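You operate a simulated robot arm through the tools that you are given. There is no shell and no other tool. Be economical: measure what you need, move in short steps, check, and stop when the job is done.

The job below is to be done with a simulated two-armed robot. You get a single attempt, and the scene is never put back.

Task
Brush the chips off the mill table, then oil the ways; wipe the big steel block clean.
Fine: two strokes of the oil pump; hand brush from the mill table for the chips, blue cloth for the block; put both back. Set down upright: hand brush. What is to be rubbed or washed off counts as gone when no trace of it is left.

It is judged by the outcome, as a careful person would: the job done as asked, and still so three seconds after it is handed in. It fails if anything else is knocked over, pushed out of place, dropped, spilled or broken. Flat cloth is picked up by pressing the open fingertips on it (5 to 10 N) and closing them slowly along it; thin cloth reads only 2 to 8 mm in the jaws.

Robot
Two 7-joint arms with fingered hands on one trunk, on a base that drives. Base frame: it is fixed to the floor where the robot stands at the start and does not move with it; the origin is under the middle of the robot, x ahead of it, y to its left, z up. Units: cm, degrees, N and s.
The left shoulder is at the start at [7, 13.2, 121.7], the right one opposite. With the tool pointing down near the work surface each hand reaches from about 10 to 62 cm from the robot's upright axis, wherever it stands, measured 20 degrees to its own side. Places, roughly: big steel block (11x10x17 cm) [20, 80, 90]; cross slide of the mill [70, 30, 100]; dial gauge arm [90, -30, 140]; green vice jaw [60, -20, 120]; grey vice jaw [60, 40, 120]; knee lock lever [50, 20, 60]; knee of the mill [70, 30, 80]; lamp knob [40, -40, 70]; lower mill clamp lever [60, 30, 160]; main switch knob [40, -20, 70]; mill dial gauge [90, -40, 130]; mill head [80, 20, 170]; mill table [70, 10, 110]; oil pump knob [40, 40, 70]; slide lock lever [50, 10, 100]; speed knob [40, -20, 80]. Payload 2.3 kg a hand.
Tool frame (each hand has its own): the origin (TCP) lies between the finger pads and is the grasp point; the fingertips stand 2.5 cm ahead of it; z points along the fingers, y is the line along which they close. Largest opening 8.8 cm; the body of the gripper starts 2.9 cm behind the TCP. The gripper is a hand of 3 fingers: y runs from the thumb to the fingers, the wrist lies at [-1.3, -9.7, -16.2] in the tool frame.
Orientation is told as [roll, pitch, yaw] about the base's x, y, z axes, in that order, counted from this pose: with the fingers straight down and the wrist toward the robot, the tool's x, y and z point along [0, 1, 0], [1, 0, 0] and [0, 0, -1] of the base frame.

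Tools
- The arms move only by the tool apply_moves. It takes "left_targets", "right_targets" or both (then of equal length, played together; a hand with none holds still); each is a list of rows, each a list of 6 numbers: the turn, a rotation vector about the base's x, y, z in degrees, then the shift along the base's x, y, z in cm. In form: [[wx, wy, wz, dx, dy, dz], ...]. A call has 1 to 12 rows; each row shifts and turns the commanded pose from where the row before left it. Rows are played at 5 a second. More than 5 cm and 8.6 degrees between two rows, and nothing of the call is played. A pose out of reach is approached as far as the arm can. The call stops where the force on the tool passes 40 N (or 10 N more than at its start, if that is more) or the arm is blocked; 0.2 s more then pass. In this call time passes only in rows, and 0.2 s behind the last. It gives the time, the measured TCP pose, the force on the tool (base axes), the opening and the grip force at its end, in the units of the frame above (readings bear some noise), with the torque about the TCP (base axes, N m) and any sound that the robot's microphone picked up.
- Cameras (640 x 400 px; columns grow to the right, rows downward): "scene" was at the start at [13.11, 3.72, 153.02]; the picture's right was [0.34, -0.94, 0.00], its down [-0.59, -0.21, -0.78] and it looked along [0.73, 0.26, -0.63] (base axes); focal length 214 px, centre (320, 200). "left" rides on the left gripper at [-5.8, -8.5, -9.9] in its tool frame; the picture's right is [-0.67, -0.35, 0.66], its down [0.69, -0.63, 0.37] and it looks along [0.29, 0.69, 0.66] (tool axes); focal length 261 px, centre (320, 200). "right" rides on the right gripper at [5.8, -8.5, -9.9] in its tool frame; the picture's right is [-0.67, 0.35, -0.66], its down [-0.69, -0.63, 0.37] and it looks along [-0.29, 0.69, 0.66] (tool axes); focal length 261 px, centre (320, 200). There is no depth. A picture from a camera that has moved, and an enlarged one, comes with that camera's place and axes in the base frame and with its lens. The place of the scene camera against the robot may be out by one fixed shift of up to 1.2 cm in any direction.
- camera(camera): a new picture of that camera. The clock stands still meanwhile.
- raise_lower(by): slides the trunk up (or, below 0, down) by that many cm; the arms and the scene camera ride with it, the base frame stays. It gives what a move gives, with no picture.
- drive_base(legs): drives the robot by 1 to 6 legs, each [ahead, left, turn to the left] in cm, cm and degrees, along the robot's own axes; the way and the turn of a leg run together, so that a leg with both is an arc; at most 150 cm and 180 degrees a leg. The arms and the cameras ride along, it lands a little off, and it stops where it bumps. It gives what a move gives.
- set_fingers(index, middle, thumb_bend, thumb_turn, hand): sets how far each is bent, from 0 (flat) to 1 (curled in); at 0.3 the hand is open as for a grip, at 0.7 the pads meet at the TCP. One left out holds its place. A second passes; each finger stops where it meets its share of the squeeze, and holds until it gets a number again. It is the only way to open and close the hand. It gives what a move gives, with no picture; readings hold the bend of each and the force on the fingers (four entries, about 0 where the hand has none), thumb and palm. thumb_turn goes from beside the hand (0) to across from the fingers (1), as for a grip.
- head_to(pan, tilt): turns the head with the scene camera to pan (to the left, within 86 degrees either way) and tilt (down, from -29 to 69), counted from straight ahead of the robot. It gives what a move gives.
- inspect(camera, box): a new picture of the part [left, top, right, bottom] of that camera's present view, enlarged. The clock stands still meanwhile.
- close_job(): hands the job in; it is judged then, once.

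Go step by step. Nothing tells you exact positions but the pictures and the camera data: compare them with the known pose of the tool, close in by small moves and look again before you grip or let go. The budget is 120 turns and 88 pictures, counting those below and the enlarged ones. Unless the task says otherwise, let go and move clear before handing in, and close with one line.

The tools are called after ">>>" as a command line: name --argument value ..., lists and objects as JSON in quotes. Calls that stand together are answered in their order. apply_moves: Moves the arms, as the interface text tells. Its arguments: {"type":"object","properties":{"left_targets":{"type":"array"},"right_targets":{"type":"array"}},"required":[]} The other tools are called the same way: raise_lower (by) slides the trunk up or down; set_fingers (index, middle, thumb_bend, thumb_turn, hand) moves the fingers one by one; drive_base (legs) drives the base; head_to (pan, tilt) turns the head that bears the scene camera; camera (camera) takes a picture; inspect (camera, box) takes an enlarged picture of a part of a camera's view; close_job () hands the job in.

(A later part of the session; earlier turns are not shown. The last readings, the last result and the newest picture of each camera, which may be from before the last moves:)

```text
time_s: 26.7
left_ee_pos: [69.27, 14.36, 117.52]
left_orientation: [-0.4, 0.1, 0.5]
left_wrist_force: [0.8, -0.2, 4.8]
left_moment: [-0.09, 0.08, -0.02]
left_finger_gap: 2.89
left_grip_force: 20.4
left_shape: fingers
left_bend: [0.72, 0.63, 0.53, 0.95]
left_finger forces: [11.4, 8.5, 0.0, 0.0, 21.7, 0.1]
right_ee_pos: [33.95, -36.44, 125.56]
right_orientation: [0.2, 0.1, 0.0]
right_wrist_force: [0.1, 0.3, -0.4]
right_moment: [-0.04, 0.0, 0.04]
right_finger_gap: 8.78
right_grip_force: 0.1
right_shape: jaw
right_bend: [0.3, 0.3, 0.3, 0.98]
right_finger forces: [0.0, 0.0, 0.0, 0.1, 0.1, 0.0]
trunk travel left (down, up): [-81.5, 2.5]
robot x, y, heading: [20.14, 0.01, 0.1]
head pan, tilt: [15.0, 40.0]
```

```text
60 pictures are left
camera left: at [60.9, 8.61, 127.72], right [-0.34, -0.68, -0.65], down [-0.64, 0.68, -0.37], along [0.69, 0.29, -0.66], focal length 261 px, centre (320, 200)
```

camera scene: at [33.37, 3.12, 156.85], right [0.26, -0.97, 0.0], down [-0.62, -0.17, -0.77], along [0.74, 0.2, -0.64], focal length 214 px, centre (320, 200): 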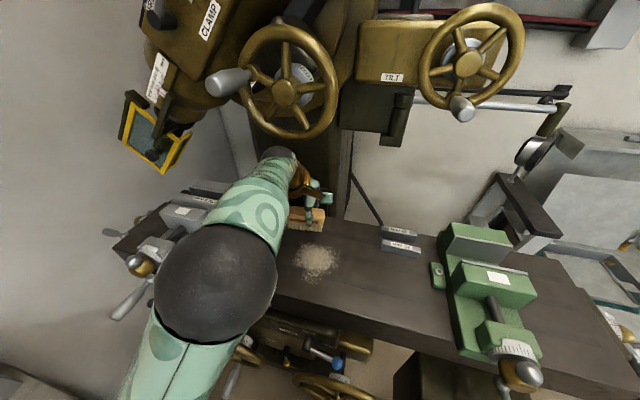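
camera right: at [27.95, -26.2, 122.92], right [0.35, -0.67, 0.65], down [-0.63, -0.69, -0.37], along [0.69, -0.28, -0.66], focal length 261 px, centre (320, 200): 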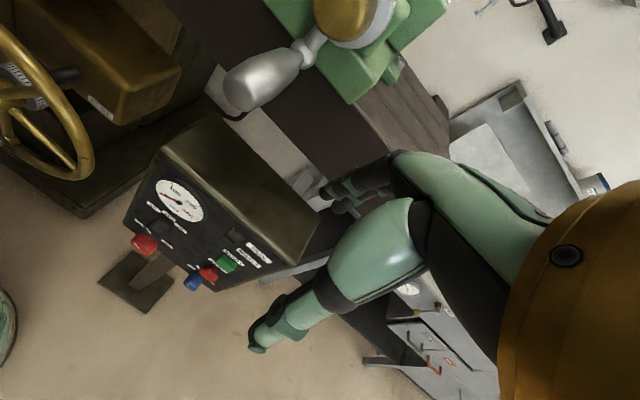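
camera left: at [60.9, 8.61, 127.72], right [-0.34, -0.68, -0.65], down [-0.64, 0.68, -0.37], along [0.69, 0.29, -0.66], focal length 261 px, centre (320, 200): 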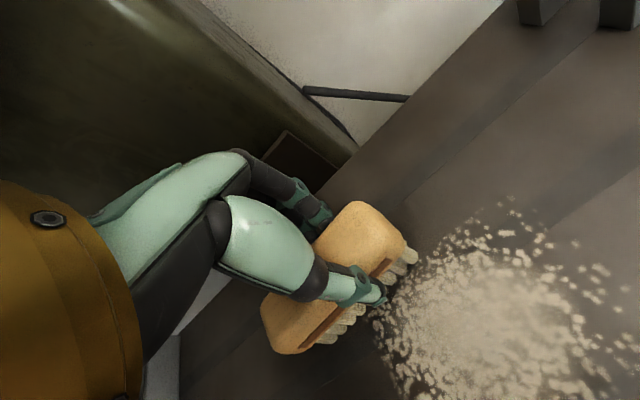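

Light contact (≈5 N). First stroke: pull straight toward the front edge.

>>> apply_moves --left_targets '[[0, 0, 0, -2, 0, 0], [0, 0, 0, -2, 0, 0], [0, 0, 0, -2, 0, 0], [0, 0, 0, -2, 0, 0], [0, 0, 0, -2, 0, 0], [0, 0, 0, -2, 0, 0], [0, 0, 0, -2, 0, 0], [0, 0, 0, -2, 0, 0], [0, 0, 0, -2, 0, 0], [0, 0, 0, -2, 0, 0], [0, 0, 0, -1.5, 0, 0]]'

>>> camera --camera "left"

>>> camera --camera "scene"

```text
time_s: 28.5
left_ee_pos: [55.44, 14.66, 114.75]
left_orientation: [1.4, 2.8, 0.1]
left_wrist_force: [7.7, -4.1, 22.7]
left_moment: [0.02, -0.4, -0.01]
left_finger_gap: 2.48
left_grip_force: 25.3
left_shape: fingers
left_bend: [0.73, 0.74, 0.59, 0.94]
left_finger forces: [13.5, 13.2, 0.0, 0.1, 24.0, 0.1]
left hand out of reach, approached as far as the arm can: row 6, 7, 8
right_ee_pos: [33.7, -36.77, 125.52]
right_orientation: [0.1, -0.2, -0.1]
right_wrist_force: [0.3, -0.2, 0.8]
right_moment: [-0.01, -0.01, 0.0]
right_finger_gap: 8.77
right_grip_force: 0.0
right_shape: jaw
right_bend: [0.3, 0.3, 0.3, 0.98]
right_finger forces: [0.1, 0.0, 0.1, 0.0, 0.0, 0.0]
trunk travel left (down, up): [-81.5, 2.5]
robot x, y, heading: [20.65, 0.09, 0.1]
head pan, tilt: [15.0, 40.0]
stopped in row 8 (left hand): the force on the tool passed its limit at 47 N (the readings are from after the stop); the commanded pose is now the measured one
```

```text
59 pictures are left
camera left: at [47.5, 8.71, 125.15], right [-0.38, -0.66, -0.65], down [-0.65, 0.69, -0.32], along [0.66, 0.3, -0.69], focal length 261 px, centre (320, 200)
```

left: 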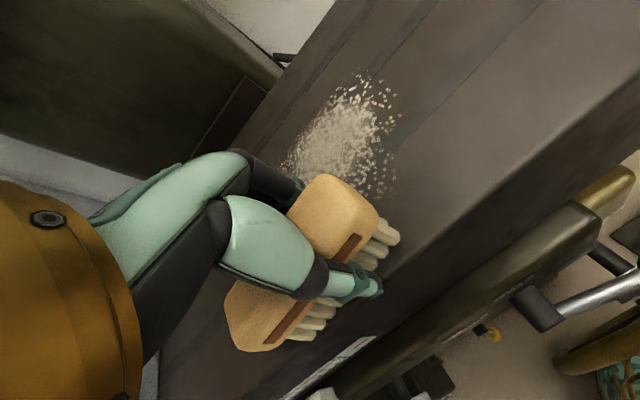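

```text
58 pictures are left
camera scene: at [32.86, 2.8, 156.9], right [0.26, -0.97, 0.0], down [-0.62, -0.17, -0.77], along [0.74, 0.2, -0.64], focal length 214 px, centre (320, 200)
```

scene: 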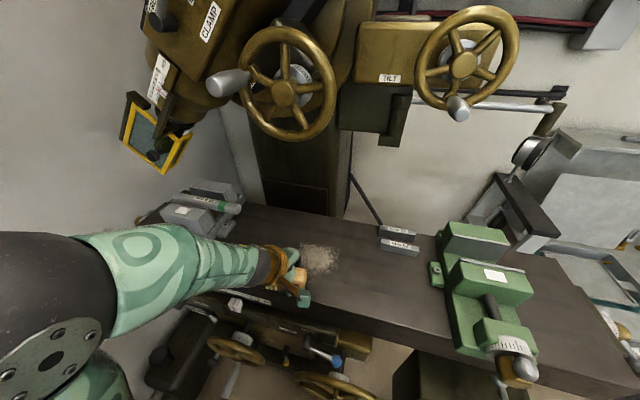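

The arm ran out of inward reach and dipped, pressing the brush. I lift at once, and will back the base for a better working range.

>>> apply_moves --left_targets '[[0, 0, 0, 1, 0, 2], [0, -2, 0, 1, 0, 3], [0, 0, 0, 1, 0, 3]]'

>>> drive_base --legs '[[-9, 0, 0]]'

>>> camera --camera "left"

>>> camera --camera "scene"

```text
time_s: 29.3
left_ee_pos: [60.6, 15.7, 121.23]
left_orientation: [1.3, 1.4, 0.3]
left_wrist_force: [0.7, 0.1, -1.0]
left_moment: [-0.01, 0.03, -0.02]
left_finger_gap: 2.43
left_grip_force: 16.7
left_shape: fingers
left_bend: [0.73, 0.73, 0.57, 0.95]
left_finger forces: [9.1, 7.3, 0.0, 0.0, 16.8, 0.0]
left hand out of reach, approached as far as the arm can: row 1, 2, 3
right_ee_pos: [33.87, -36.53, 125.62]
right_orientation: [0.2, 0.0, 0.0]
right_wrist_force: [0.3, 0.2, 0.1]
right_moment: [0.0, 0.0, -0.03]
right_finger_gap: 8.76
right_grip_force: 0.2
right_shape: jaw
right_bend: [0.3, 0.3, 0.3, 0.98]
right_finger forces: [0.0, 0.0, 0.0, 0.0, 0.1, 0.1]
trunk travel left (down, up): [-81.5, 2.5]
robot x, y, heading: [20.01, -0.3, 0.1]
head pan, tilt: [15.0, 40.0]
```

```text
time_s: 30.4
left_ee_pos: [52.52, 15.74, 120.87]
left_orientation: [1.3, 1.7, 0.3]
left_wrist_force: [-0.2, -0.3, -1.1]
left_moment: [-0.01, 0.03, -0.01]
left_finger_gap: 2.44
left_grip_force: 16.6
left_shape: fingers
left_bend: [0.73, 0.73, 0.57, 0.95]
left_finger forces: [9.1, 7.3, 0.0, 0.0, 16.8, 0.0]
right_ee_pos: [25.86, -36.46, 125.46]
right_orientation: [0.0, 0.5, 0.0]
right_wrist_force: [0.9, 0.7, -0.4]
right_moment: [0.02, 0.01, 0.0]
right_finger_gap: 8.77
right_grip_force: 0.0
right_shape: jaw
right_bend: [0.3, 0.3, 0.3, 0.98]
right_finger forces: [0.0, 0.0, 0.0, 0.0, 0.1, 0.0]
trunk travel left (down, up): [-81.5, 2.5]
robot x, y, heading: [10.81, -0.09, 0.1]
head pan, tilt: [15.0, 40.0]
```

```text
57 pictures are left
camera left: at [44.31, 9.83, 131.16], right [-0.37, -0.66, -0.66], down [-0.64, 0.69, -0.33], along [0.67, 0.3, -0.67], focal length 261 px, centre (320, 200)
```

left: 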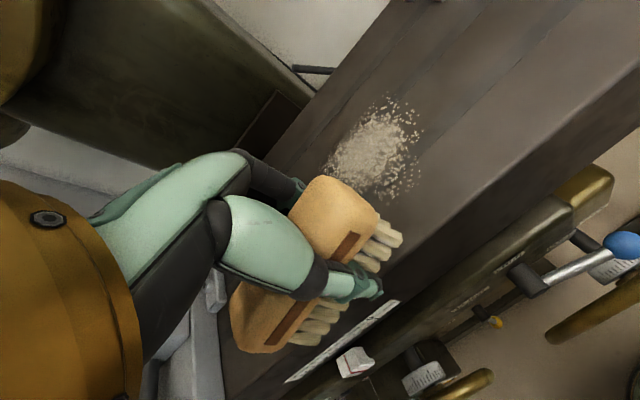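

```text
56 pictures are left
camera scene: at [25.28, 3.08, 156.78], right [0.26, -0.97, 0.0], down [-0.63, -0.17, -0.76], along [0.74, 0.2, -0.65], focal length 214 px, centre (320, 200)
```

scene: 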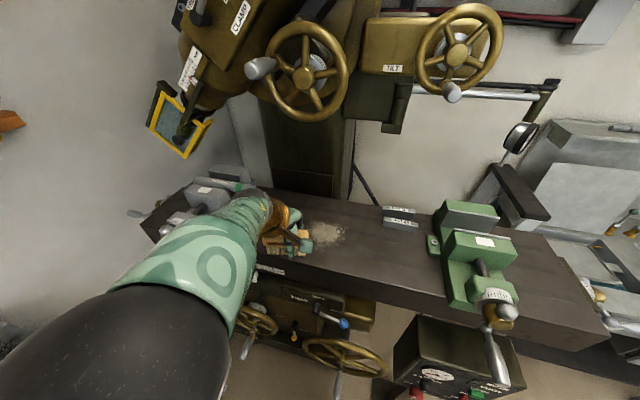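

Brush still held; the left part of the chips is gone, remaining patch about y 6–13, x 55–65. I drive 4 cm ahead and put the brush behind the remaining patch at y≈8.5.

>>> drive_base --legs '[[4, 0, 0]]'

>>> apply_moves --left_targets '[[0, 0, 0, 0, 0, 3], [-1.3, -1.5, -0.3, 2.5, -1.5, 0], [0, 0, 0, 2.5, -1.5, 0], [0, 0, 0, 2.5, -1.5, 0], [0, 0, 0, 2.5, -1.5, 0], [0, 0, 0, 2, -1.2, 0]]'

>>> camera --camera "left"

>>> inspect --camera "scene" --box '[240, 170, 440, 300]'

```text
time_s: 31.2
left_ee_pos: [54.97, 15.61, 121.63]
left_orientation: [1.4, 0.9, 0.3]
left_wrist_force: [1.1, 0.1, -0.2]
left_moment: [-0.03, -0.06, 0.0]
left_finger_gap: 2.4
left_grip_force: 16.8
left_shape: fingers
left_bend: [0.73, 0.73, 0.57, 0.95]
left_finger forces: [9.1, 7.3, 0.0, 0.0, 17.0, 0.1]
right_ee_pos: [28.15, -36.47, 125.77]
right_orientation: [0.2, -0.4, 0.0]
right_wrist_force: [-1.0, 0.5, 0.2]
right_moment: [0.0, -0.04, -0.03]
right_finger_gap: 8.77
right_grip_force: 0.0
right_shape: jaw
right_bend: [0.3, 0.3, 0.3, 0.98]
right_finger forces: [0.0, 0.1, 0.0, 0.0, 0.1, 0.1]
trunk travel left (down, up): [-81.5, 2.5]
robot x, y, heading: [14.94, 0.08, -0.2]
head pan, tilt: [15.0, 40.0]
```

```text
time_s: 32.6
left_ee_pos: [69.04, 10.2, 123.78]
left_orientation: [-1.2, -0.2, 0.5]
left_wrist_force: [0.4, -1.5, -1.7]
left_moment: [0.0, -0.01, 0.01]
left_finger_gap: 2.37
left_grip_force: 16.4
left_shape: fingers
left_bend: [0.73, 0.73, 0.57, 0.95]
left_finger forces: [9.1, 7.2, 0.1, 0.0, 16.5, 0.0]
left hand out of reach, approached as far as the arm can: row 1, 6
right_ee_pos: [29.28, -36.5, 125.67]
right_orientation: [0.1, 0.3, 0.1]
right_wrist_force: [0.3, 0.5, 0.3]
right_moment: [0.0, 0.01, 0.02]
right_finger_gap: 8.79
right_grip_force: 0.0
right_shape: jaw
right_bend: [0.3, 0.3, 0.3, 0.98]
right_finger forces: [0.0, 0.0, 0.0, 0.0, 0.0, 0.1]
trunk travel left (down, up): [-81.5, 2.5]
robot x, y, heading: [15.29, -0.35, 0.1]
head pan, tilt: [15.0, 40.0]
```

```text
55 pictures are left
camera left: at [60.51, 4.62, 134.04], right [-0.34, -0.69, -0.64], down [-0.63, 0.67, -0.38], along [0.69, 0.28, -0.67], focal length 261 px, centre (320, 200)
```

left: 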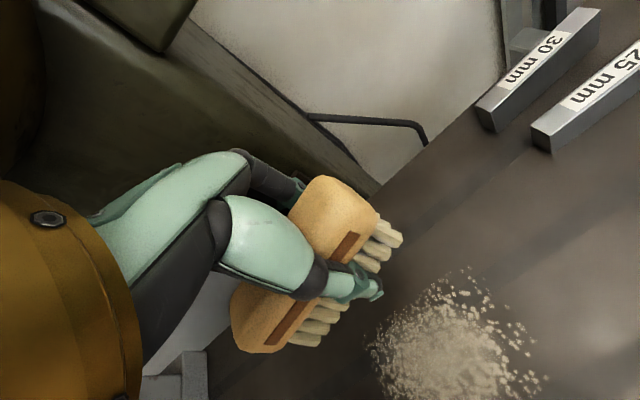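

```text
3.08 times, centred on (340, 235) of scene
camera zoom: at [28.56, 3.03, 156.84], right [0.26, -0.97, 0.0], down [-0.62, -0.17, -0.77], along [0.74, 0.2, -0.64], focal length 660 px, centre (258, 92)
```

zoom: 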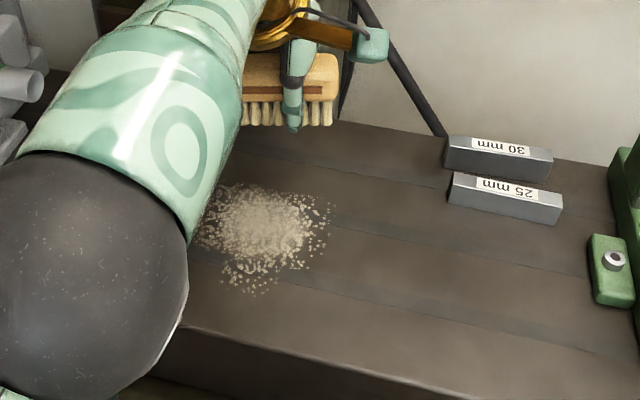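

The chip patch has only thinned. I lower the brush again behind it, feeling for contact.

>>> apply_moves --left_targets '[[1.2, 0, 0, 0, 0, -3], [0, 0, 0, 0, 0, -2], [0, 0, 0, 0, 0, -1], [0, 0, 0, 0, 0, -0.5]]'

>>> inspect --camera "scene" --box '[240, 170, 440, 300]'

```text
time_s: 33.6
left_ee_pos: [68.82, 9.91, 117.6]
left_orientation: [0.4, -0.2, 0.3]
left_wrist_force: [-0.7, 0.4, -0.7]
left_moment: [0.01, -0.02, -0.01]
left_finger_gap: 2.37
left_grip_force: 16.3
left_shape: fingers
left_bend: [0.73, 0.73, 0.57, 0.95]
left_finger forces: [9.0, 7.1, 0.0, 0.0, 16.2, 0.1]
right_ee_pos: [29.17, -36.39, 125.6]
right_orientation: [0.1, 0.1, 0.0]
right_wrist_force: [-0.1, 0.9, 0.2]
right_moment: [-0.01, -0.02, -0.02]
right_finger_gap: 8.76
right_grip_force: 0.1
right_shape: jaw
right_bend: [0.3, 0.3, 0.3, 0.98]
right_finger forces: [0.1, 0.0, 0.1, 0.1, 0.1, 0.1]
trunk travel left (down, up): [-81.5, 2.5]
robot x, y, heading: [15.45, -0.15, -0.0]
head pan, tilt: [15.0, 40.0]
```

```text
3.08 times, centred on (340, 235) of scene
camera zoom: at [28.38, 3.05, 156.86], right [0.26, -0.97, 0.0], down [-0.62, -0.17, -0.77], along [0.74, 0.2, -0.64], focal length 660 px, centre (258, 92)
```

zoom: 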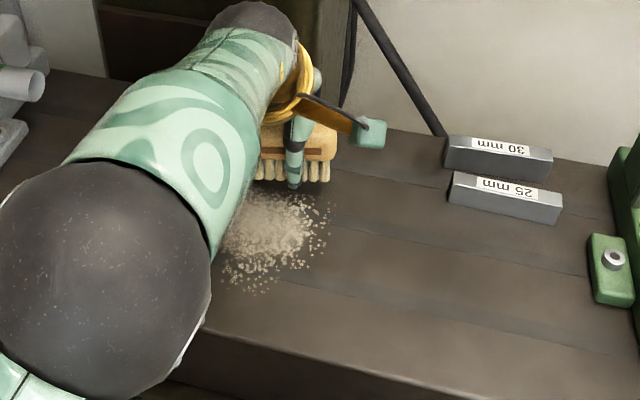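

Not touching yet; I go down in small steps.

>>> apply_moves --left_targets '[[0, 0, 0, 0, 0, -0.5], [0, 0, 0, 0, 0, -0.5], [0, 0, 0, 0, 0, -0.4]]'

```text
time_s: 34.5
left_ee_pos: [68.73, 9.71, 116.1]
left_orientation: [0.7, -0.1, 0.4]
left_wrist_force: [0.0, 0.4, -0.3]
left_moment: [-0.05, 0.01, -0.01]
left_finger_gap: 2.43
left_grip_force: 15.7
left_shape: fingers
left_bend: [0.73, 0.73, 0.57, 0.95]
left_finger forces: [9.0, 7.0, 0.0, 0.0, 16.3, 0.0]
right_ee_pos: [29.2, -36.44, 125.68]
right_orientation: [0.1, 0.2, 0.0]
right_wrist_force: [-1.0, 0.3, 0.0]
right_moment: [0.02, -0.01, 0.01]
right_finger_gap: 8.76
right_grip_force: 0.1
right_shape: jaw
right_bend: [0.3, 0.3, 0.3, 0.98]
right_finger forces: [0.1, 0.0, 0.0, 0.1, 0.0, 0.1]
trunk travel left (down, up): [-81.5, 2.5]
robot x, y, heading: [15.02, 0.02, 0.1]
head pan, tilt: [15.0, 40.0]
```

>>> apply_moves --left_targets '[[0, 0, 0, 0, 0, -0.4], [0, 0, 0, 0, 0, -0.4]]'

>>> inspect --camera "scene" --box '[270, 180, 390, 260]'

```text
time_s: 35.0
left_ee_pos: [68.74, 9.85, 115.28]
left_orientation: [0.8, 0.0, 0.3]
left_wrist_force: [0.2, 0.1, -0.3]
left_moment: [0.0, -0.03, 0.04]
left_finger_gap: 2.39
left_grip_force: 16.3
left_shape: fingers
left_bend: [0.73, 0.73, 0.57, 0.95]
left_finger forces: [9.0, 7.1, 0.0, 0.0, 16.3, 0.0]
right_ee_pos: [29.28, -36.41, 125.58]
right_orientation: [0.0, 0.1, 0.0]
right_wrist_force: [-0.3, 0.4, 0.1]
right_moment: [-0.01, -0.02, 0.02]
right_finger_gap: 8.77
right_grip_force: 0.0
right_shape: jaw
right_bend: [0.3, 0.3, 0.3, 0.98]
right_finger forces: [0.0, 0.0, 0.0, 0.0, 0.0, 0.0]
trunk travel left (down, up): [-81.5, 2.5]
robot x, y, heading: [15.12, 0.32, 0.1]
head pan, tilt: [15.0, 40.0]
```

```text
5.00 times, centred on (330, 220) of scene
camera zoom: at [28.4, 3.04, 156.86], right [0.26, -0.97, 0.0], down [-0.62, -0.17, -0.77], along [0.74, 0.2, -0.64], focal length 1072 px, centre (270, 100)
```

zoom: 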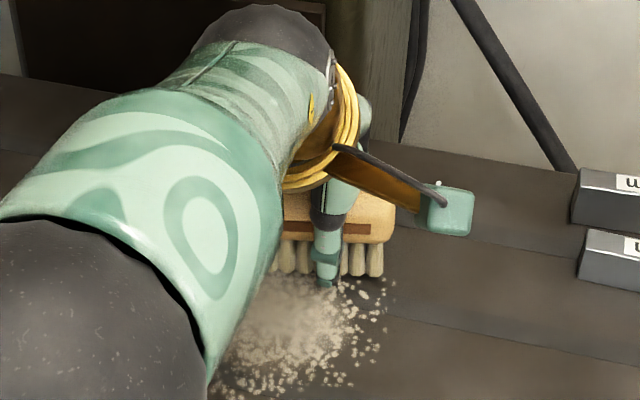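

The brush slid up in the hand, the thumb tip is almost as low as the bristles. I set it on the table here and regrip higher.

>>> apply_moves --left_targets '[[0, 0, 0, 0, 0, -0.3], [0, 0, 0, 0, 0, -0.3]]'

```text
time_s: 35.6
left_ee_pos: [68.53, 9.73, 114.88]
left_orientation: [0.9, -0.4, 0.3]
left_wrist_force: [2.3, 0.4, 13.9]
left_moment: [0.04, -0.17, -0.03]
left_finger_gap: 2.39
left_grip_force: 20.5
left_shape: fingers
left_bend: [0.73, 0.73, 0.57, 0.95]
left_finger forces: [11.6, 10.3, 0.0, 0.0, 19.3, 0.0]
right_ee_pos: [29.02, -36.52, 125.67]
right_orientation: [0.1, -0.1, 0.0]
right_wrist_force: [-0.4, 0.3, -0.5]
right_moment: [0.0, 0.02, -0.03]
right_finger_gap: 8.78
right_grip_force: 0.0
right_shape: jaw
right_bend: [0.3, 0.3, 0.3, 0.98]
right_finger forces: [0.0, 0.1, 0.1, 0.0, 0.0, 0.1]
trunk travel left (down, up): [-81.5, 2.5]
robot x, y, heading: [14.98, -0.25, 0.2]
head pan, tilt: [15.0, 40.0]
```

Contact. I ease up slightly, open, and look.

>>> apply_moves --left_targets '[[0, 0, 0, 0, 0, 0.2]]'

>>> set_fingers --hand "left" --index 0.5 --middle 0.5 --thumb_bend 0.5

>>> set_fingers --hand "left" --index 0.42 --middle 0.42 --thumb_bend 0.42

>>> apply_moves --left_targets '[[0, 0, 0, 0, 0, 1], [0, 0, 0, 0, 0, 1.2]]'

>>> inspect --camera "scene" --box '[270, 180, 390, 260]'

>>> inspect --camera "left" --box '[200, 140, 440, 340]'

```text
time_s: 36.0
left_ee_pos: [68.58, 9.8, 115.05]
left_orientation: [1.0, -0.2, 0.3]
left_wrist_force: [4.9, 1.0, 13.3]
left_moment: [0.08, -0.22, 0.02]
left_finger_gap: 2.38
left_grip_force: 21.1
left_shape: fingers
left_bend: [0.73, 0.73, 0.57, 0.95]
left_finger forces: [12.1, 10.6, 0.0, 0.0, 18.5, 0.0]
right_ee_pos: [29.1, -36.55, 125.62]
right_orientation: [0.2, 0.0, -0.1]
right_wrist_force: [-0.6, -0.1, -0.3]
right_moment: [-0.02, -0.03, 0.02]
right_finger_gap: 8.78
right_grip_force: 0.0
right_shape: jaw
right_bend: [0.3, 0.3, 0.3, 0.98]
right_finger forces: [0.1, 0.0, 0.1, 0.0, 0.0, 0.0]
trunk travel left (down, up): [-81.5, 2.5]
robot x, y, heading: [15.19, -0.04, 0.1]
head pan, tilt: [15.0, 40.0]
```

```text
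time_s: 37.0
left_ee_pos: [68.52, 9.7, 114.87]
left_orientation: [0.8, -0.1, 0.2]
left_wrist_force: [0.3, -0.3, 1.8]
left_moment: [0.02, -0.01, 0.02]
left_finger_gap: 4.17
left_grip_force: 0.7
left_shape: fingers
left_bend: [0.5, 0.51, 0.5, 0.97]
left_finger forces: [0.0, 1.2, 0.0, 0.0, 0.4, 0.0]
right_ee_pos: [29.08, -36.47, 125.58]
right_orientation: [0.1, 0.2, 0.1]
right_wrist_force: [0.1, 0.8, 0.0]
right_moment: [0.02, -0.02, 0.0]
right_finger_gap: 8.79
right_grip_force: 0.0
right_shape: jaw
right_bend: [0.3, 0.3, 0.3, 0.98]
right_finger forces: [0.1, 0.1, 0.0, 0.0, 0.1, 0.1]
trunk travel left (down, up): [-81.5, 2.5]
robot x, y, heading: [14.82, -0.01, 0.0]
head pan, tilt: [15.0, 40.0]
```

```text
time_s: 38.0
left_ee_pos: [68.61, 9.68, 114.81]
left_orientation: [0.8, -0.1, 0.2]
left_wrist_force: [-0.2, -0.6, 0.0]
left_moment: [-0.01, 0.01, -0.02]
left_finger_gap: 5.88
left_grip_force: 0.1
left_shape: fingers
left_bend: [0.42, 0.42, 0.42, 0.97]
left_finger forces: [0.1, 0.0, 0.0, 0.0, 0.1, 0.0]
right_ee_pos: [29.27, -36.49, 125.55]
right_orientation: [0.1, 0.0, 0.0]
right_wrist_force: [-0.3, 0.2, 0.0]
right_moment: [-0.01, 0.03, 0.0]
right_finger_gap: 8.76
right_grip_force: 0.0
right_shape: jaw
right_bend: [0.3, 0.3, 0.3, 0.98]
right_finger forces: [0.0, 0.0, 0.0, 0.0, 0.0, 0.0]
trunk travel left (down, up): [-81.5, 2.5]
robot x, y, heading: [14.88, 0.25, -0.1]
head pan, tilt: [15.0, 40.0]
```

```text
time_s: 38.6
left_ee_pos: [68.56, 9.85, 116.71]
left_orientation: [0.6, 0.3, 0.4]
left_wrist_force: [-0.4, 0.0, 0.0]
left_moment: [-0.02, 0.01, 0.03]
left_finger_gap: 5.88
left_grip_force: 0.0
left_shape: fingers
left_bend: [0.42, 0.42, 0.42, 0.97]
left_finger forces: [0.0, 0.0, 0.1, 0.0, 0.0, 0.0]
right_ee_pos: [29.08, -36.57, 125.63]
right_orientation: [0.0, 0.2, 0.0]
right_wrist_force: [0.7, -0.5, 0.1]
right_moment: [-0.01, 0.0, 0.02]
right_finger_gap: 8.79
right_grip_force: 0.1
right_shape: jaw
right_bend: [0.3, 0.3, 0.3, 0.98]
right_finger forces: [0.0, 0.0, 0.0, 0.0, 0.1, 0.0]
trunk travel left (down, up): [-81.5, 2.5]
robot x, y, heading: [14.69, 0.17, 0.1]
head pan, tilt: [15.0, 40.0]
```

```text
5.00 times, centred on (330, 220) of scene
camera zoom: at [28.33, 3.04, 156.86], right [0.26, -0.97, 0.0], down [-0.62, -0.17, -0.77], along [0.74, 0.2, -0.64], focal length 1072 px, centre (270, 100)
```

zoom: 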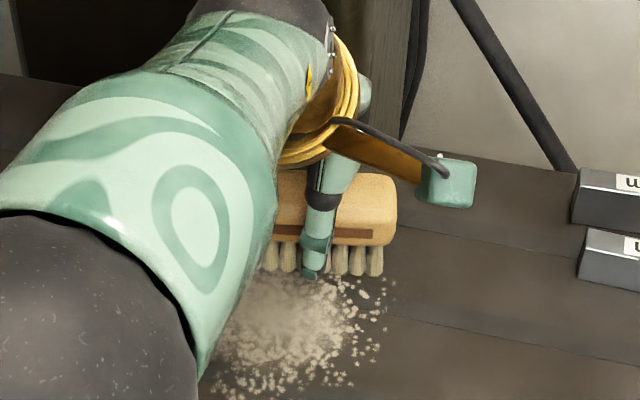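

```text
2.00 times, centred on (320, 240) of left
camera zoom: at [60.16, 3.98, 126.78], right [-0.35, -0.66, -0.66], down [-0.64, 0.69, -0.35], along [0.69, 0.3, -0.66], focal length 521 px, centre (320, 120)
```

zoom: 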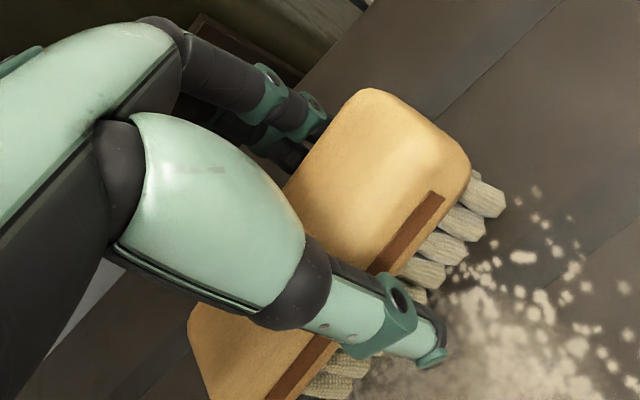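

The brush stands upright on its bristles. I raise to z≈117.7 and regrip firmly.

>>> apply_moves --left_targets '[[-0.6, -0.3, 0, 0, 0, 0.9]]'

>>> set_fingers --hand "left" --index 0.58 --middle 0.58 --thumb_bend 0.58

>>> set_fingers --hand "left" --index 0.8 --middle 0.8 --thumb_bend 0.8

>>> apply_moves --left_targets '[[0, 0, 0, 0, 0, -0.3]]'

```text
time_s: 39.0
left_ee_pos: [68.63, 9.96, 117.63]
left_orientation: [0.1, 0.0, 0.5]
left_wrist_force: [-0.1, 0.5, 0.4]
left_moment: [0.0, 0.01, -0.02]
left_finger_gap: 5.87
left_grip_force: 0.0
left_shape: fingers
left_bend: [0.42, 0.42, 0.42, 0.97]
left_finger forces: [0.0, 0.1, 0.0, 0.1, 0.0, 0.1]
right_ee_pos: [29.06, -36.55, 125.58]
right_orientation: [0.0, 0.0, 0.1]
right_wrist_force: [-0.3, 0.1, 0.3]
right_moment: [0.04, 0.01, 0.02]
right_finger_gap: 8.8
right_grip_force: 0.1
right_shape: jaw
right_bend: [0.3, 0.3, 0.3, 0.98]
right_finger forces: [0.1, 0.1, 0.0, 0.0, 0.0, 0.0]
trunk travel left (down, up): [-81.5, 2.5]
robot x, y, heading: [15.14, -0.2, -0.0]
head pan, tilt: [15.0, 40.0]
```

```text
time_s: 40.0
left_ee_pos: [68.71, 9.96, 118.0]
left_orientation: [-0.1, -0.2, 0.6]
left_wrist_force: [0.8, -0.1, 0.1]
left_moment: [-0.02, 0.02, -0.02]
left_finger_gap: 3.27
left_grip_force: 2.2
left_shape: fingers
left_bend: [0.54, 0.57, 0.54, 0.97]
left_finger forces: [1.5, 0.2, 0.0, 0.0, 1.6, 0.1]
right_ee_pos: [29.27, -36.44, 125.59]
right_orientation: [0.1, 0.1, 0.1]
right_wrist_force: [0.0, -0.1, 0.0]
right_moment: [-0.03, -0.02, 0.0]
right_finger_gap: 8.77
right_grip_force: 0.1
right_shape: jaw
right_bend: [0.3, 0.3, 0.3, 0.98]
right_finger forces: [0.0, 0.1, 0.0, 0.0, 0.1, 0.0]
trunk travel left (down, up): [-81.5, 2.5]
robot x, y, heading: [14.97, -0.24, 0.0]
head pan, tilt: [15.0, 40.0]
```

```text
time_s: 41.0
left_ee_pos: [68.73, 9.98, 117.92]
left_orientation: [-0.2, -0.4, 0.5]
left_wrist_force: [-0.1, 1.1, 0.0]
left_moment: [0.02, -0.02, -0.02]
left_finger_gap: 3.02
left_grip_force: 22.5
left_shape: fingers
left_bend: [0.73, 0.73, 0.52, 0.95]
left_finger forces: [11.5, 9.8, 0.1, 0.0, 24.1, 0.0]
right_ee_pos: [29.15, -36.38, 125.73]
right_orientation: [0.1, 0.1, -0.1]
right_wrist_force: [-0.4, 0.4, 0.4]
right_moment: [0.0, -0.03, -0.01]
right_finger_gap: 8.79
right_grip_force: 0.0
right_shape: jaw
right_bend: [0.3, 0.3, 0.3, 0.98]
right_finger forces: [0.0, 0.0, 0.0, 0.0, 0.1, 0.0]
trunk travel left (down, up): [-81.5, 2.5]
robot x, y, heading: [15.04, 0.06, -0.1]
head pan, tilt: [15.0, 40.0]
```

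```text
time_s: 41.5
left_ee_pos: [68.71, 9.72, 117.81]
left_orientation: [-0.2, -0.4, 0.5]
left_wrist_force: [-0.3, -0.3, -0.4]
left_moment: [-0.02, -0.01, 0.0]
left_finger_gap: 3.0
left_grip_force: 22.7
left_shape: fingers
left_bend: [0.73, 0.73, 0.52, 0.95]
left_finger forces: [11.5, 9.7, 0.0, 0.0, 24.0, 0.1]
right_ee_pos: [29.12, -36.44, 125.6]
right_orientation: [0.1, 0.1, 0.1]
right_wrist_force: [0.6, -0.1, 0.4]
right_moment: [0.01, -0.01, -0.03]
right_finger_gap: 8.76
right_grip_force: 0.1
right_shape: jaw
right_bend: [0.3, 0.3, 0.3, 0.98]
right_finger forces: [0.0, 0.1, 0.1, 0.0, 0.1, 0.1]
trunk travel left (down, up): [-81.5, 2.5]
robot x, y, heading: [15.26, -0.09, 0.1]
head pan, tilt: [15.0, 40.0]
```

Now press lightly and pull 12 cm toward me (within the good reach).

>>> apply_moves --left_targets '[[0, 0, 0, 0, 0, -0.3]]'

>>> apply_moves --left_targets '[[0, 0, 0, -1.5, 0, -0.1], [0, 0, 0, -1.5, 0, 0], [0, 0, 0, -1.5, 0, 0], [0, 0, 0, -1.5, 0, 0], [0, 0, 0, -1.5, 0, 0], [0, 0, 0, -1.5, 0, 0], [0, 0, 0, -1.5, 0, 0]]'

>>> camera --camera "left"

```text
time_s: 41.9
left_ee_pos: [68.78, 9.9, 117.49]
left_orientation: [-0.1, -0.7, 0.5]
left_wrist_force: [2.1, -0.5, 7.5]
left_moment: [-0.07, 0.04, 0.0]
left_finger_gap: 2.99
left_grip_force: 24.3
left_shape: fingers
left_bend: [0.73, 0.73, 0.52, 0.95]
left_finger forces: [12.2, 11.7, 0.0, 0.1, 25.1, 0.0]
right_ee_pos: [29.15, -36.52, 125.62]
right_orientation: [0.0, 0.0, 0.0]
right_wrist_force: [-0.3, 0.3, 0.1]
right_moment: [0.0, 0.03, -0.02]
right_finger_gap: 8.75
right_grip_force: 0.1
right_shape: jaw
right_bend: [0.3, 0.3, 0.3, 0.98]
right_finger forces: [0.0, 0.1, 0.0, 0.0, 0.1, 0.0]
trunk travel left (down, up): [-81.5, 2.5]
robot x, y, heading: [14.93, 0.44, 0.3]
head pan, tilt: [15.0, 40.0]
```

```text
time_s: 43.5
left_ee_pos: [58.04, 9.55, 117.35]
left_orientation: [0.0, -0.6, 0.1]
left_wrist_force: [-0.1, -0.2, -1.3]
left_moment: [0.01, -0.01, 0.01]
left_finger_gap: 2.98
left_grip_force: 20.6
left_shape: fingers
left_bend: [0.74, 0.74, 0.53, 0.94]
left_finger forces: [10.9, 9.9, 0.1, 0.0, 20.8, 0.0]
right_ee_pos: [29.17, -36.48, 125.62]
right_orientation: [0.2, 0.1, 0.1]
right_wrist_force: [0.1, 0.8, 0.1]
right_moment: [0.02, -0.01, 0.0]
right_finger_gap: 8.78
right_grip_force: 0.0
right_shape: jaw
right_bend: [0.3, 0.3, 0.3, 0.98]
right_finger forces: [0.0, 0.0, 0.0, 0.0, 0.0, 0.0]
trunk travel left (down, up): [-81.5, 2.5]
robot x, y, heading: [15.24, -0.11, 0.0]
head pan, tilt: [15.0, 40.0]
```

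```text
49 pictures are left
camera left: at [49.44, 3.78, 127.33], right [-0.34, -0.67, -0.66], down [-0.63, 0.68, -0.37], along [0.7, 0.29, -0.65], focal length 261 px, centre (320, 200)
```

left: 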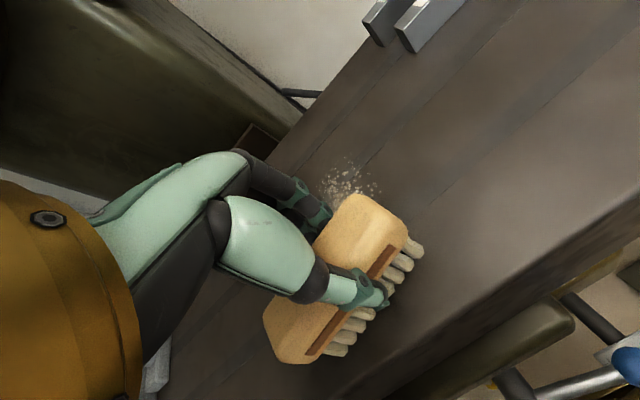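

Very effective: most chips gone. I press down again slightly and scrub back out and in over the remaining ones.

>>> apply_moves --left_targets '[[0, 0, 0, 0, 0, -0.3], [0, 0, 0, 0, 0, -0.3]]'

>>> apply_moves --left_targets '[[0, 0, 0, 1.5, 0.2, -0.1], [0, 0, 0, 1.5, 0.2, -0.1], [0, 0, 0, 1.5, 0.2, 0], [0, 0, 0, 1.5, 0.2, 0], [0, 0, 0, 1.5, 0, 0], [0, 0, 0, 1.5, 0, 0]]'

>>> camera --camera "left"

```text
time_s: 44.0
left_ee_pos: [57.88, 9.46, 117.17]
left_orientation: [0.1, -1.1, 0.0]
left_wrist_force: [3.5, 1.0, 19.4]
left_moment: [-0.03, 0.02, -0.04]
left_finger_gap: 2.97
left_grip_force: 24.2
left_shape: fingers
left_bend: [0.74, 0.74, 0.53, 0.94]
left_finger forces: [12.6, 13.4, 0.0, 0.0, 22.7, 0.1]
right_ee_pos: [29.02, -36.48, 125.6]
right_orientation: [0.0, 0.1, 0.1]
right_wrist_force: [0.2, 0.2, 0.0]
right_moment: [-0.02, 0.01, -0.03]
right_finger_gap: 8.74
right_grip_force: 0.1
right_shape: jaw
right_bend: [0.3, 0.3, 0.3, 0.98]
right_finger forces: [0.0, 0.1, 0.1, 0.0, 0.0, 0.0]
trunk travel left (down, up): [-81.5, 2.5]
robot x, y, heading: [15.15, 0.23, -0.3]
head pan, tilt: [15.0, 40.0]
```

```text
time_s: 45.5
left_ee_pos: [66.85, 10.71, 117.08]
left_orientation: [-0.7, -1.1, 0.8]
left_wrist_force: [-2.0, -1.8, 17.3]
left_moment: [-0.02, 0.02, -0.03]
left_finger_gap: 3.01
left_grip_force: 23.9
left_shape: fingers
left_bend: [0.74, 0.75, 0.52, 0.94]
left_finger forces: [11.4, 12.0, 0.0, 0.0, 25.4, 0.2]
right_ee_pos: [28.56, -36.51, 125.63]
right_orientation: [0.2, -0.2, 0.1]
right_wrist_force: [-0.4, 0.3, -0.4]
right_moment: [0.0, 0.03, 0.0]
right_finger_gap: 8.76
right_grip_force: 0.0
right_shape: jaw
right_bend: [0.3, 0.3, 0.3, 0.98]
right_finger forces: [0.0, 0.1, 0.0, 0.0, 0.0, 0.1]
trunk travel left (down, up): [-81.5, 2.5]
robot x, y, heading: [15.03, 0.28, 0.3]
head pan, tilt: [15.0, 40.0]
```

```text
48 pictures are left
camera left: at [58.21, 4.99, 127.01], right [-0.33, -0.68, -0.66], down [-0.63, 0.67, -0.39], along [0.7, 0.29, -0.65], focal length 261 px, centre (320, 200)
```

left: 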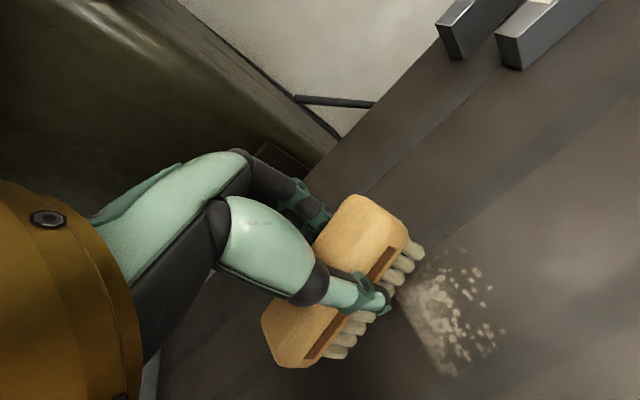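

A small rest remains at about x 59–64, y 6.5–9.5. I shift to y≈8 and pull back, then out again.

>>> apply_moves --left_targets '[[0, 0, 0, 0, -1.5, 0], [0, 0, 0, 0, -1.5, 0], [0, 0, 0, -1.5, 0, 0], [0, 0, 0, -1.5, 0, 0], [0, 0, 0, -1.5, 0, 0], [0, 0, 0, -1.5, 0, 0], [0, 0, 0, -1.5, 0, 0], [0, 0, 0, -1.5, 0, 0], [0, 0, 0, -1, 0, 0]]'

>>> camera --camera "left"

```text
time_s: 47.5
left_ee_pos: [57.05, 9.0, 116.62]
left_orientation: [0.1, -0.7, 0.2]
left_wrist_force: [6.0, 1.5, 17.2]
left_moment: [0.05, -0.3, 0.0]
left_finger_gap: 2.98
left_grip_force: 25.5
left_shape: fingers
left_bend: [0.74, 0.75, 0.53, 0.94]
left_finger forces: [13.2, 14.7, 0.0, 0.0, 22.9, 0.1]
left hand out of reach, approached as far as the arm can: row 2
right_ee_pos: [29.18, -36.42, 125.63]
right_orientation: [0.1, 0.1, 0.1]
right_wrist_force: [0.5, -0.2, 0.1]
right_moment: [-0.03, -0.01, -0.01]
right_finger_gap: 8.76
right_grip_force: 0.1
right_shape: jaw
right_bend: [0.3, 0.3, 0.3, 0.98]
right_finger forces: [0.0, 0.0, 0.0, 0.1, 0.1, 0.0]
trunk travel left (down, up): [-81.5, 2.5]
robot x, y, heading: [15.58, -0.2, -0.0]
head pan, tilt: [15.0, 40.0]
```

```text
47 pictures are left
camera left: at [48.52, 3.23, 126.52], right [-0.34, -0.67, -0.66], down [-0.63, 0.68, -0.37], along [0.7, 0.29, -0.65], focal length 261 px, centre (320, 200)
```

left: 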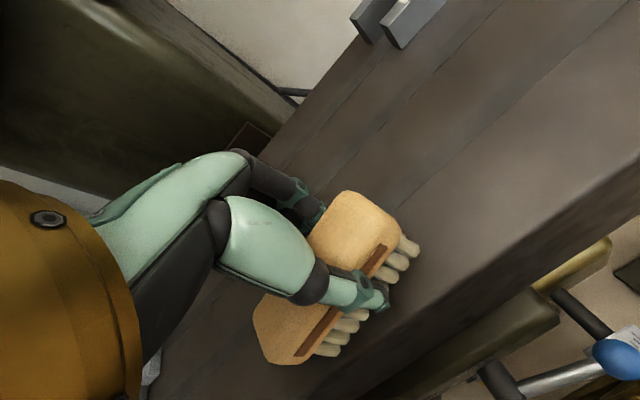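

No chips visible right of the hand now. I lift and shift to see what the hand hid.

>>> apply_moves --left_targets '[[0, 0, 0, 0, 0, 3], [0, 0, 0, 0, -2, 3], [0, 0, 0, 2, -4, 2], [0, 0, 0, 2, -4, 0], [0, 0, 0, 2, -4, 0], [0, 0, 0, 2, -4, 0]]'

>>> camera --camera "scene"

>>> camera --camera "left"

```text
time_s: 48.9
left_ee_pos: [63.42, 9.04, 122.36]
left_orientation: [-0.6, -0.9, 0.1]
left_wrist_force: [0.5, 0.8, -1.4]
left_moment: [-0.01, -0.03, 0.03]
left_finger_gap: 2.98
left_grip_force: 21.1
left_shape: fingers
left_bend: [0.74, 0.75, 0.53, 0.94]
left_finger forces: [10.5, 10.4, 0.0, 0.0, 20.7, 0.1]
left hand out of reach, approached as far as the arm can: row 2, 3, 4, 5, 6
right_ee_pos: [29.21, -36.47, 125.58]
right_orientation: [0.1, 0.1, 0.0]
right_wrist_force: [-0.4, 0.8, -0.3]
right_moment: [0.0, -0.03, 0.0]
right_finger_gap: 8.78
right_grip_force: 0.2
right_shape: jaw
right_bend: [0.3, 0.3, 0.3, 0.98]
right_finger forces: [0.0, 0.0, 0.0, 0.0, 0.1, 0.1]
trunk travel left (down, up): [-81.5, 2.5]
robot x, y, heading: [15.03, 0.15, 0.5]
head pan, tilt: [15.0, 40.0]
```

```text
46 pictures are left
camera scene: at [28.46, 3.05, 156.85], right [0.26, -0.97, 0.0], down [-0.62, -0.17, -0.77], along [0.74, 0.2, -0.64], focal length 214 px, centre (320, 200)
```

scene: 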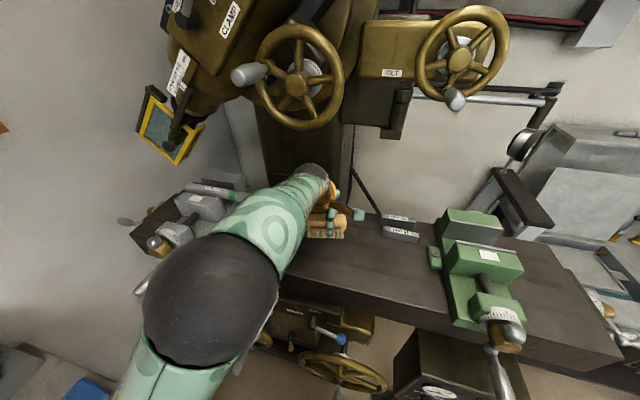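

```text
45 pictures are left
camera left: at [54.85, 3.5, 132.37], right [-0.34, -0.68, -0.65], down [-0.62, 0.68, -0.38], along [0.7, 0.28, -0.65], focal length 261 px, centre (320, 200)
```

left: 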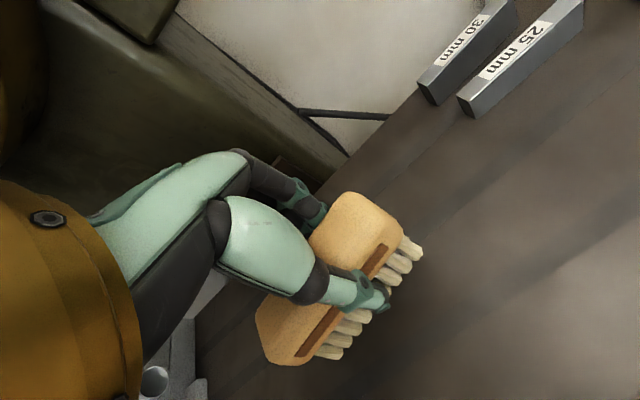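

The table looks clean in view. Now back the brush to its place: drive 5 cm ahead, turn the hand -90° and go above (58.7, -7).

>>> drive_base --legs '[[5, 0, 0]]'

>>> apply_moves --left_targets '[[0, 0, -8.2, -0.5, 0, 1], [0, 0, -8.2, -1, -1, 0], [0, 0, -8.2, -1, -1.5, 0], [0, 0, -8.2, -1, -1.5, 0], [0, 0, -8.2, -1, -1.5, 0], [0, 0, -8.2, -1, -2, 0], [0, 0, -8.2, -1, -2, 0], [0, 0, -8.2, -0.7, -2, 0], [0, 0, -8.2, -0.7, -1.5, 0], [0, 0, -8.2, -0.5, -1.5, 0], [0, 0, -8.2, -0.3, -1, 0]]'

>>> camera --camera "scene"

>>> camera --camera "left"

```text
time_s: 49.8
left_ee_pos: [67.59, 9.15, 122.52]
left_orientation: [-0.7, -0.9, 0.1]
left_wrist_force: [-1.3, 0.2, -0.8]
left_moment: [0.04, -0.03, -0.01]
left_finger_gap: 2.98
left_grip_force: 21.1
left_shape: fingers
left_bend: [0.74, 0.75, 0.53, 0.94]
left_finger forces: [10.5, 10.1, 0.0, 0.0, 20.7, 0.0]
right_ee_pos: [33.02, -36.43, 125.78]
right_orientation: [0.2, -0.3, -0.1]
right_wrist_force: [-0.2, 0.1, 0.1]
right_moment: [0.01, -0.03, -0.06]
right_finger_gap: 8.75
right_grip_force: 0.1
right_shape: jaw
right_bend: [0.3, 0.3, 0.3, 0.98]
right_finger forces: [0.0, 0.0, 0.1, 0.0, 0.1, 0.0]
trunk travel left (down, up): [-81.5, 2.5]
robot x, y, heading: [20.19, 0.11, 0.0]
head pan, tilt: [15.0, 40.0]
```

```text
time_s: 52.2
left_ee_pos: [60.13, -5.73, 124.37]
left_orientation: [0.0, -2.6, -89.1]
left_wrist_force: [0.9, -0.7, -0.7]
left_moment: [-0.01, 0.01, 0.02]
left_finger_gap: 2.97
left_grip_force: 20.9
left_shape: fingers
left_bend: [0.74, 0.75, 0.53, 0.94]
left_finger forces: [10.4, 10.1, 0.1, 0.0, 20.5, 0.1]
right_ee_pos: [34.16, -36.45, 125.66]
right_orientation: [0.2, 0.1, -0.1]
right_wrist_force: [-0.7, -0.5, -0.1]
right_moment: [-0.02, 0.0, 0.01]
right_finger_gap: 8.81
right_grip_force: 0.1
right_shape: jaw
right_bend: [0.3, 0.3, 0.3, 0.98]
right_finger forces: [0.1, 0.0, 0.0, 0.1, 0.1, 0.0]
trunk travel left (down, up): [-81.5, 2.5]
robot x, y, heading: [20.0, 0.04, 0.0]
head pan, tilt: [15.0, 40.0]
```

```text
44 pictures are left
camera scene: at [33.43, 3.05, 156.85], right [0.26, -0.97, 0.0], down [-0.62, -0.17, -0.77], along [0.74, 0.2, -0.64], focal length 214 px, centre (320, 200)
```

scene: 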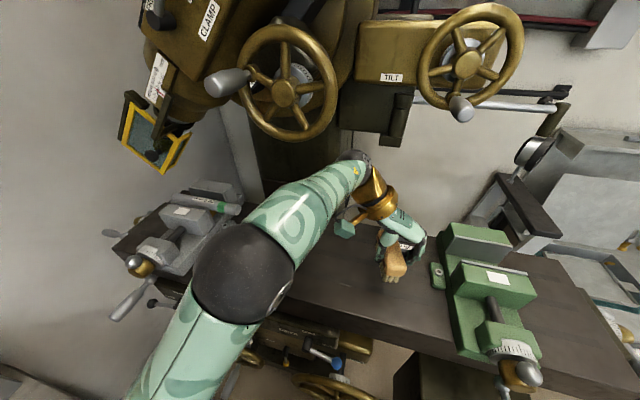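

```text
43 pictures are left
camera left: at [54.25, 3.2, 133.95], right [-0.68, 0.31, -0.67], down [0.67, 0.62, -0.39], along [0.3, -0.72, -0.63], focal length 261 px, centre (320, 200)
```

left: 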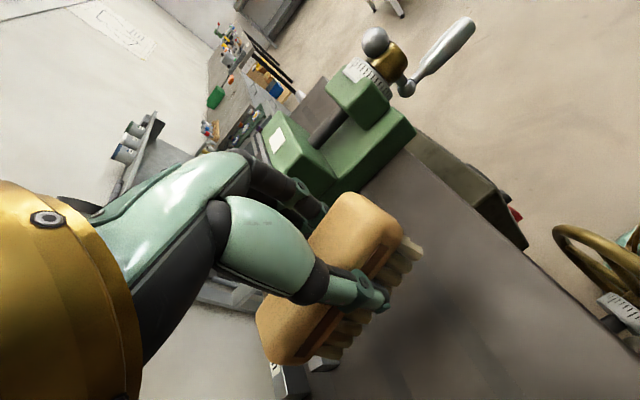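

Check the chip area before I set the brush down.

>>> inspect --camera "scene" --box '[240, 200, 400, 320]'

```text
3.33 times, centred on (320, 260) of scene
camera zoom: at [33.43, 3.05, 156.85], right [0.26, -0.97, 0.0], down [-0.62, -0.17, -0.77], along [0.74, 0.2, -0.64], focal length 715 px, centre (320, 0)
```

zoom: 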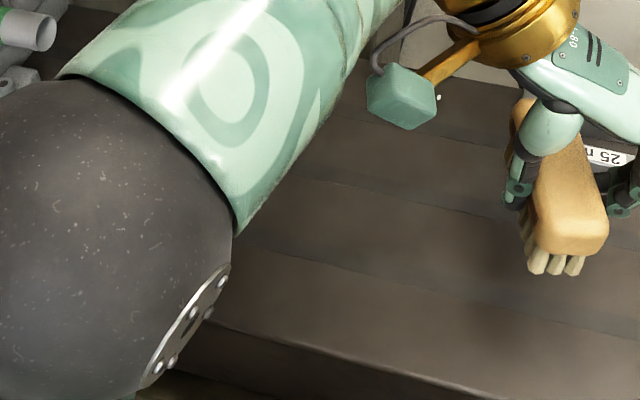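

The visible part is clean. I set the brush back: level the hand, go to (58.7, -7.2), and descend to contact.

>>> apply_moves --left_targets '[[2.6, 0, -0.9, -0.7, -0.7, -2], [0, 0, 0, -0.7, -0.7, -2], [0, 0, 0, 0, 0, -1.5]]'

>>> inspect --camera "scene" --box '[340, 210, 460, 310]'

```text
time_s: 53.0
left_ee_pos: [58.8, -7.23, 118.68]
left_orientation: [-0.6, 0.1, -89.7]
left_wrist_force: [-0.1, -0.3, -0.9]
left_moment: [0.0, 0.01, 0.0]
left_finger_gap: 2.96
left_grip_force: 21.0
left_shape: fingers
left_bend: [0.74, 0.75, 0.53, 0.94]
left_finger forces: [10.2, 10.2, 0.1, 0.0, 20.4, 0.0]
right_ee_pos: [34.08, -36.52, 125.66]
right_orientation: [0.1, 0.1, -0.1]
right_wrist_force: [-0.2, 0.9, -0.2]
right_moment: [-0.01, 0.0, 0.01]
right_finger_gap: 8.77
right_grip_force: 0.0
right_shape: jaw
right_bend: [0.3, 0.3, 0.3, 0.98]
right_finger forces: [0.0, 0.0, 0.0, 0.1, 0.0, 0.1]
trunk travel left (down, up): [-81.5, 2.5]
robot x, y, heading: [20.21, 0.03, 0.1]
head pan, tilt: [15.0, 40.0]
```

```text
4.00 times, centred on (400, 260) of scene
camera zoom: at [33.31, 3.04, 156.86], right [0.26, -0.97, 0.0], down [-0.62, -0.17, -0.77], along [0.74, 0.2, -0.64], focal length 858 px, centre (0, -40)
```

zoom: 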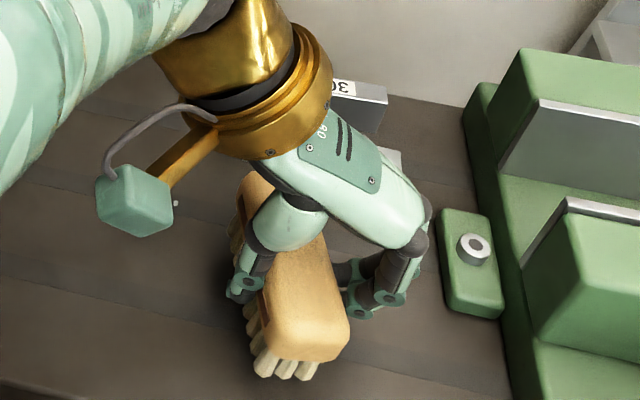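

The brush is turned some 10° against its old pose and about 1 cm to the left; I correct yaw and position, then lower.

>>> apply_moves --left_targets '[[0, 0, -5, 0, -0.5, 0], [0, 0, -5, -0.2, -0.3, 0], [0, 0, 0, 0, 0, -0.7]]'

>>> apply_moves --left_targets '[[0, 0, 0, 0, 0, -0.4], [0, 0, 0, 0, 0, -0.4]]'

>>> inspect --camera "scene" --box '[340, 210, 460, 310]'

```text
time_s: 53.8
left_ee_pos: [58.54, -8.08, 117.35]
left_orientation: [-0.6, 1.0, -100.0]
left_wrist_force: [0.1, -0.2, -0.9]
left_moment: [0.01, 0.0, -0.04]
left_finger_gap: 2.99
left_grip_force: 20.4
left_shape: fingers
left_bend: [0.74, 0.75, 0.53, 0.94]
left_finger forces: [10.3, 10.2, 0.0, 0.1, 20.4, 0.1]
right_ee_pos: [34.16, -36.45, 125.66]
right_orientation: [0.1, 0.1, -0.1]
right_wrist_force: [-0.9, -0.3, 0.2]
right_moment: [0.0, 0.0, -0.01]
right_finger_gap: 8.78
right_grip_force: 0.1
right_shape: jaw
right_bend: [0.3, 0.3, 0.3, 0.98]
right_finger forces: [0.0, 0.0, 0.1, 0.1, 0.0, 0.1]
trunk travel left (down, up): [-81.5, 2.5]
robot x, y, heading: [20.47, -0.15, 0.1]
head pan, tilt: [15.0, 40.0]
```

```text
time_s: 54.4
left_ee_pos: [58.47, -8.05, 116.62]
left_orientation: [-0.4, 1.1, -99.9]
left_wrist_force: [2.4, -0.4, 14.0]
left_moment: [-0.08, -0.02, -0.06]
left_finger_gap: 2.99
left_grip_force: 24.0
left_shape: fingers
left_bend: [0.74, 0.75, 0.52, 0.94]
left_finger forces: [11.1, 12.8, 0.1, 0.1, 24.1, 0.0]
right_ee_pos: [34.04, -36.39, 125.64]
right_orientation: [0.0, 0.0, -0.1]
right_wrist_force: [0.0, 0.1, -0.4]
right_moment: [0.01, 0.0, 0.03]
right_finger_gap: 8.76
right_grip_force: 0.2
right_shape: jaw
right_bend: [0.3, 0.3, 0.3, 0.98]
right_finger forces: [0.0, 0.0, 0.0, 0.0, 0.1, 0.0]
trunk travel left (down, up): [-81.5, 2.5]
robot x, y, heading: [20.09, 0.21, 0.3]
head pan, tilt: [15.0, 40.0]
```

```text
4.00 times, centred on (400, 260) of scene
camera zoom: at [33.15, 3.11, 156.91], right [0.26, -0.97, 0.0], down [-0.62, -0.17, -0.77], along [0.74, 0.2, -0.64], focal length 858 px, centre (0, -40)
```

zoom: 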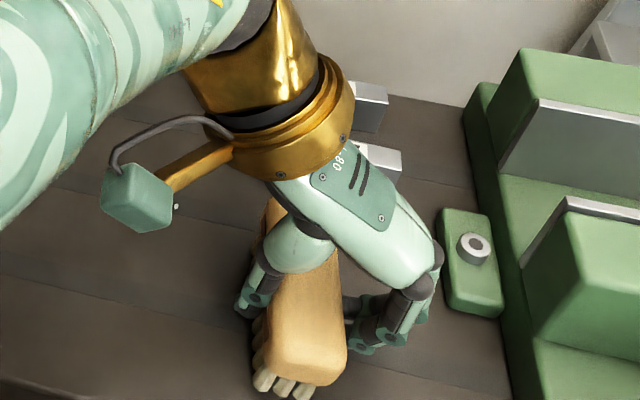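

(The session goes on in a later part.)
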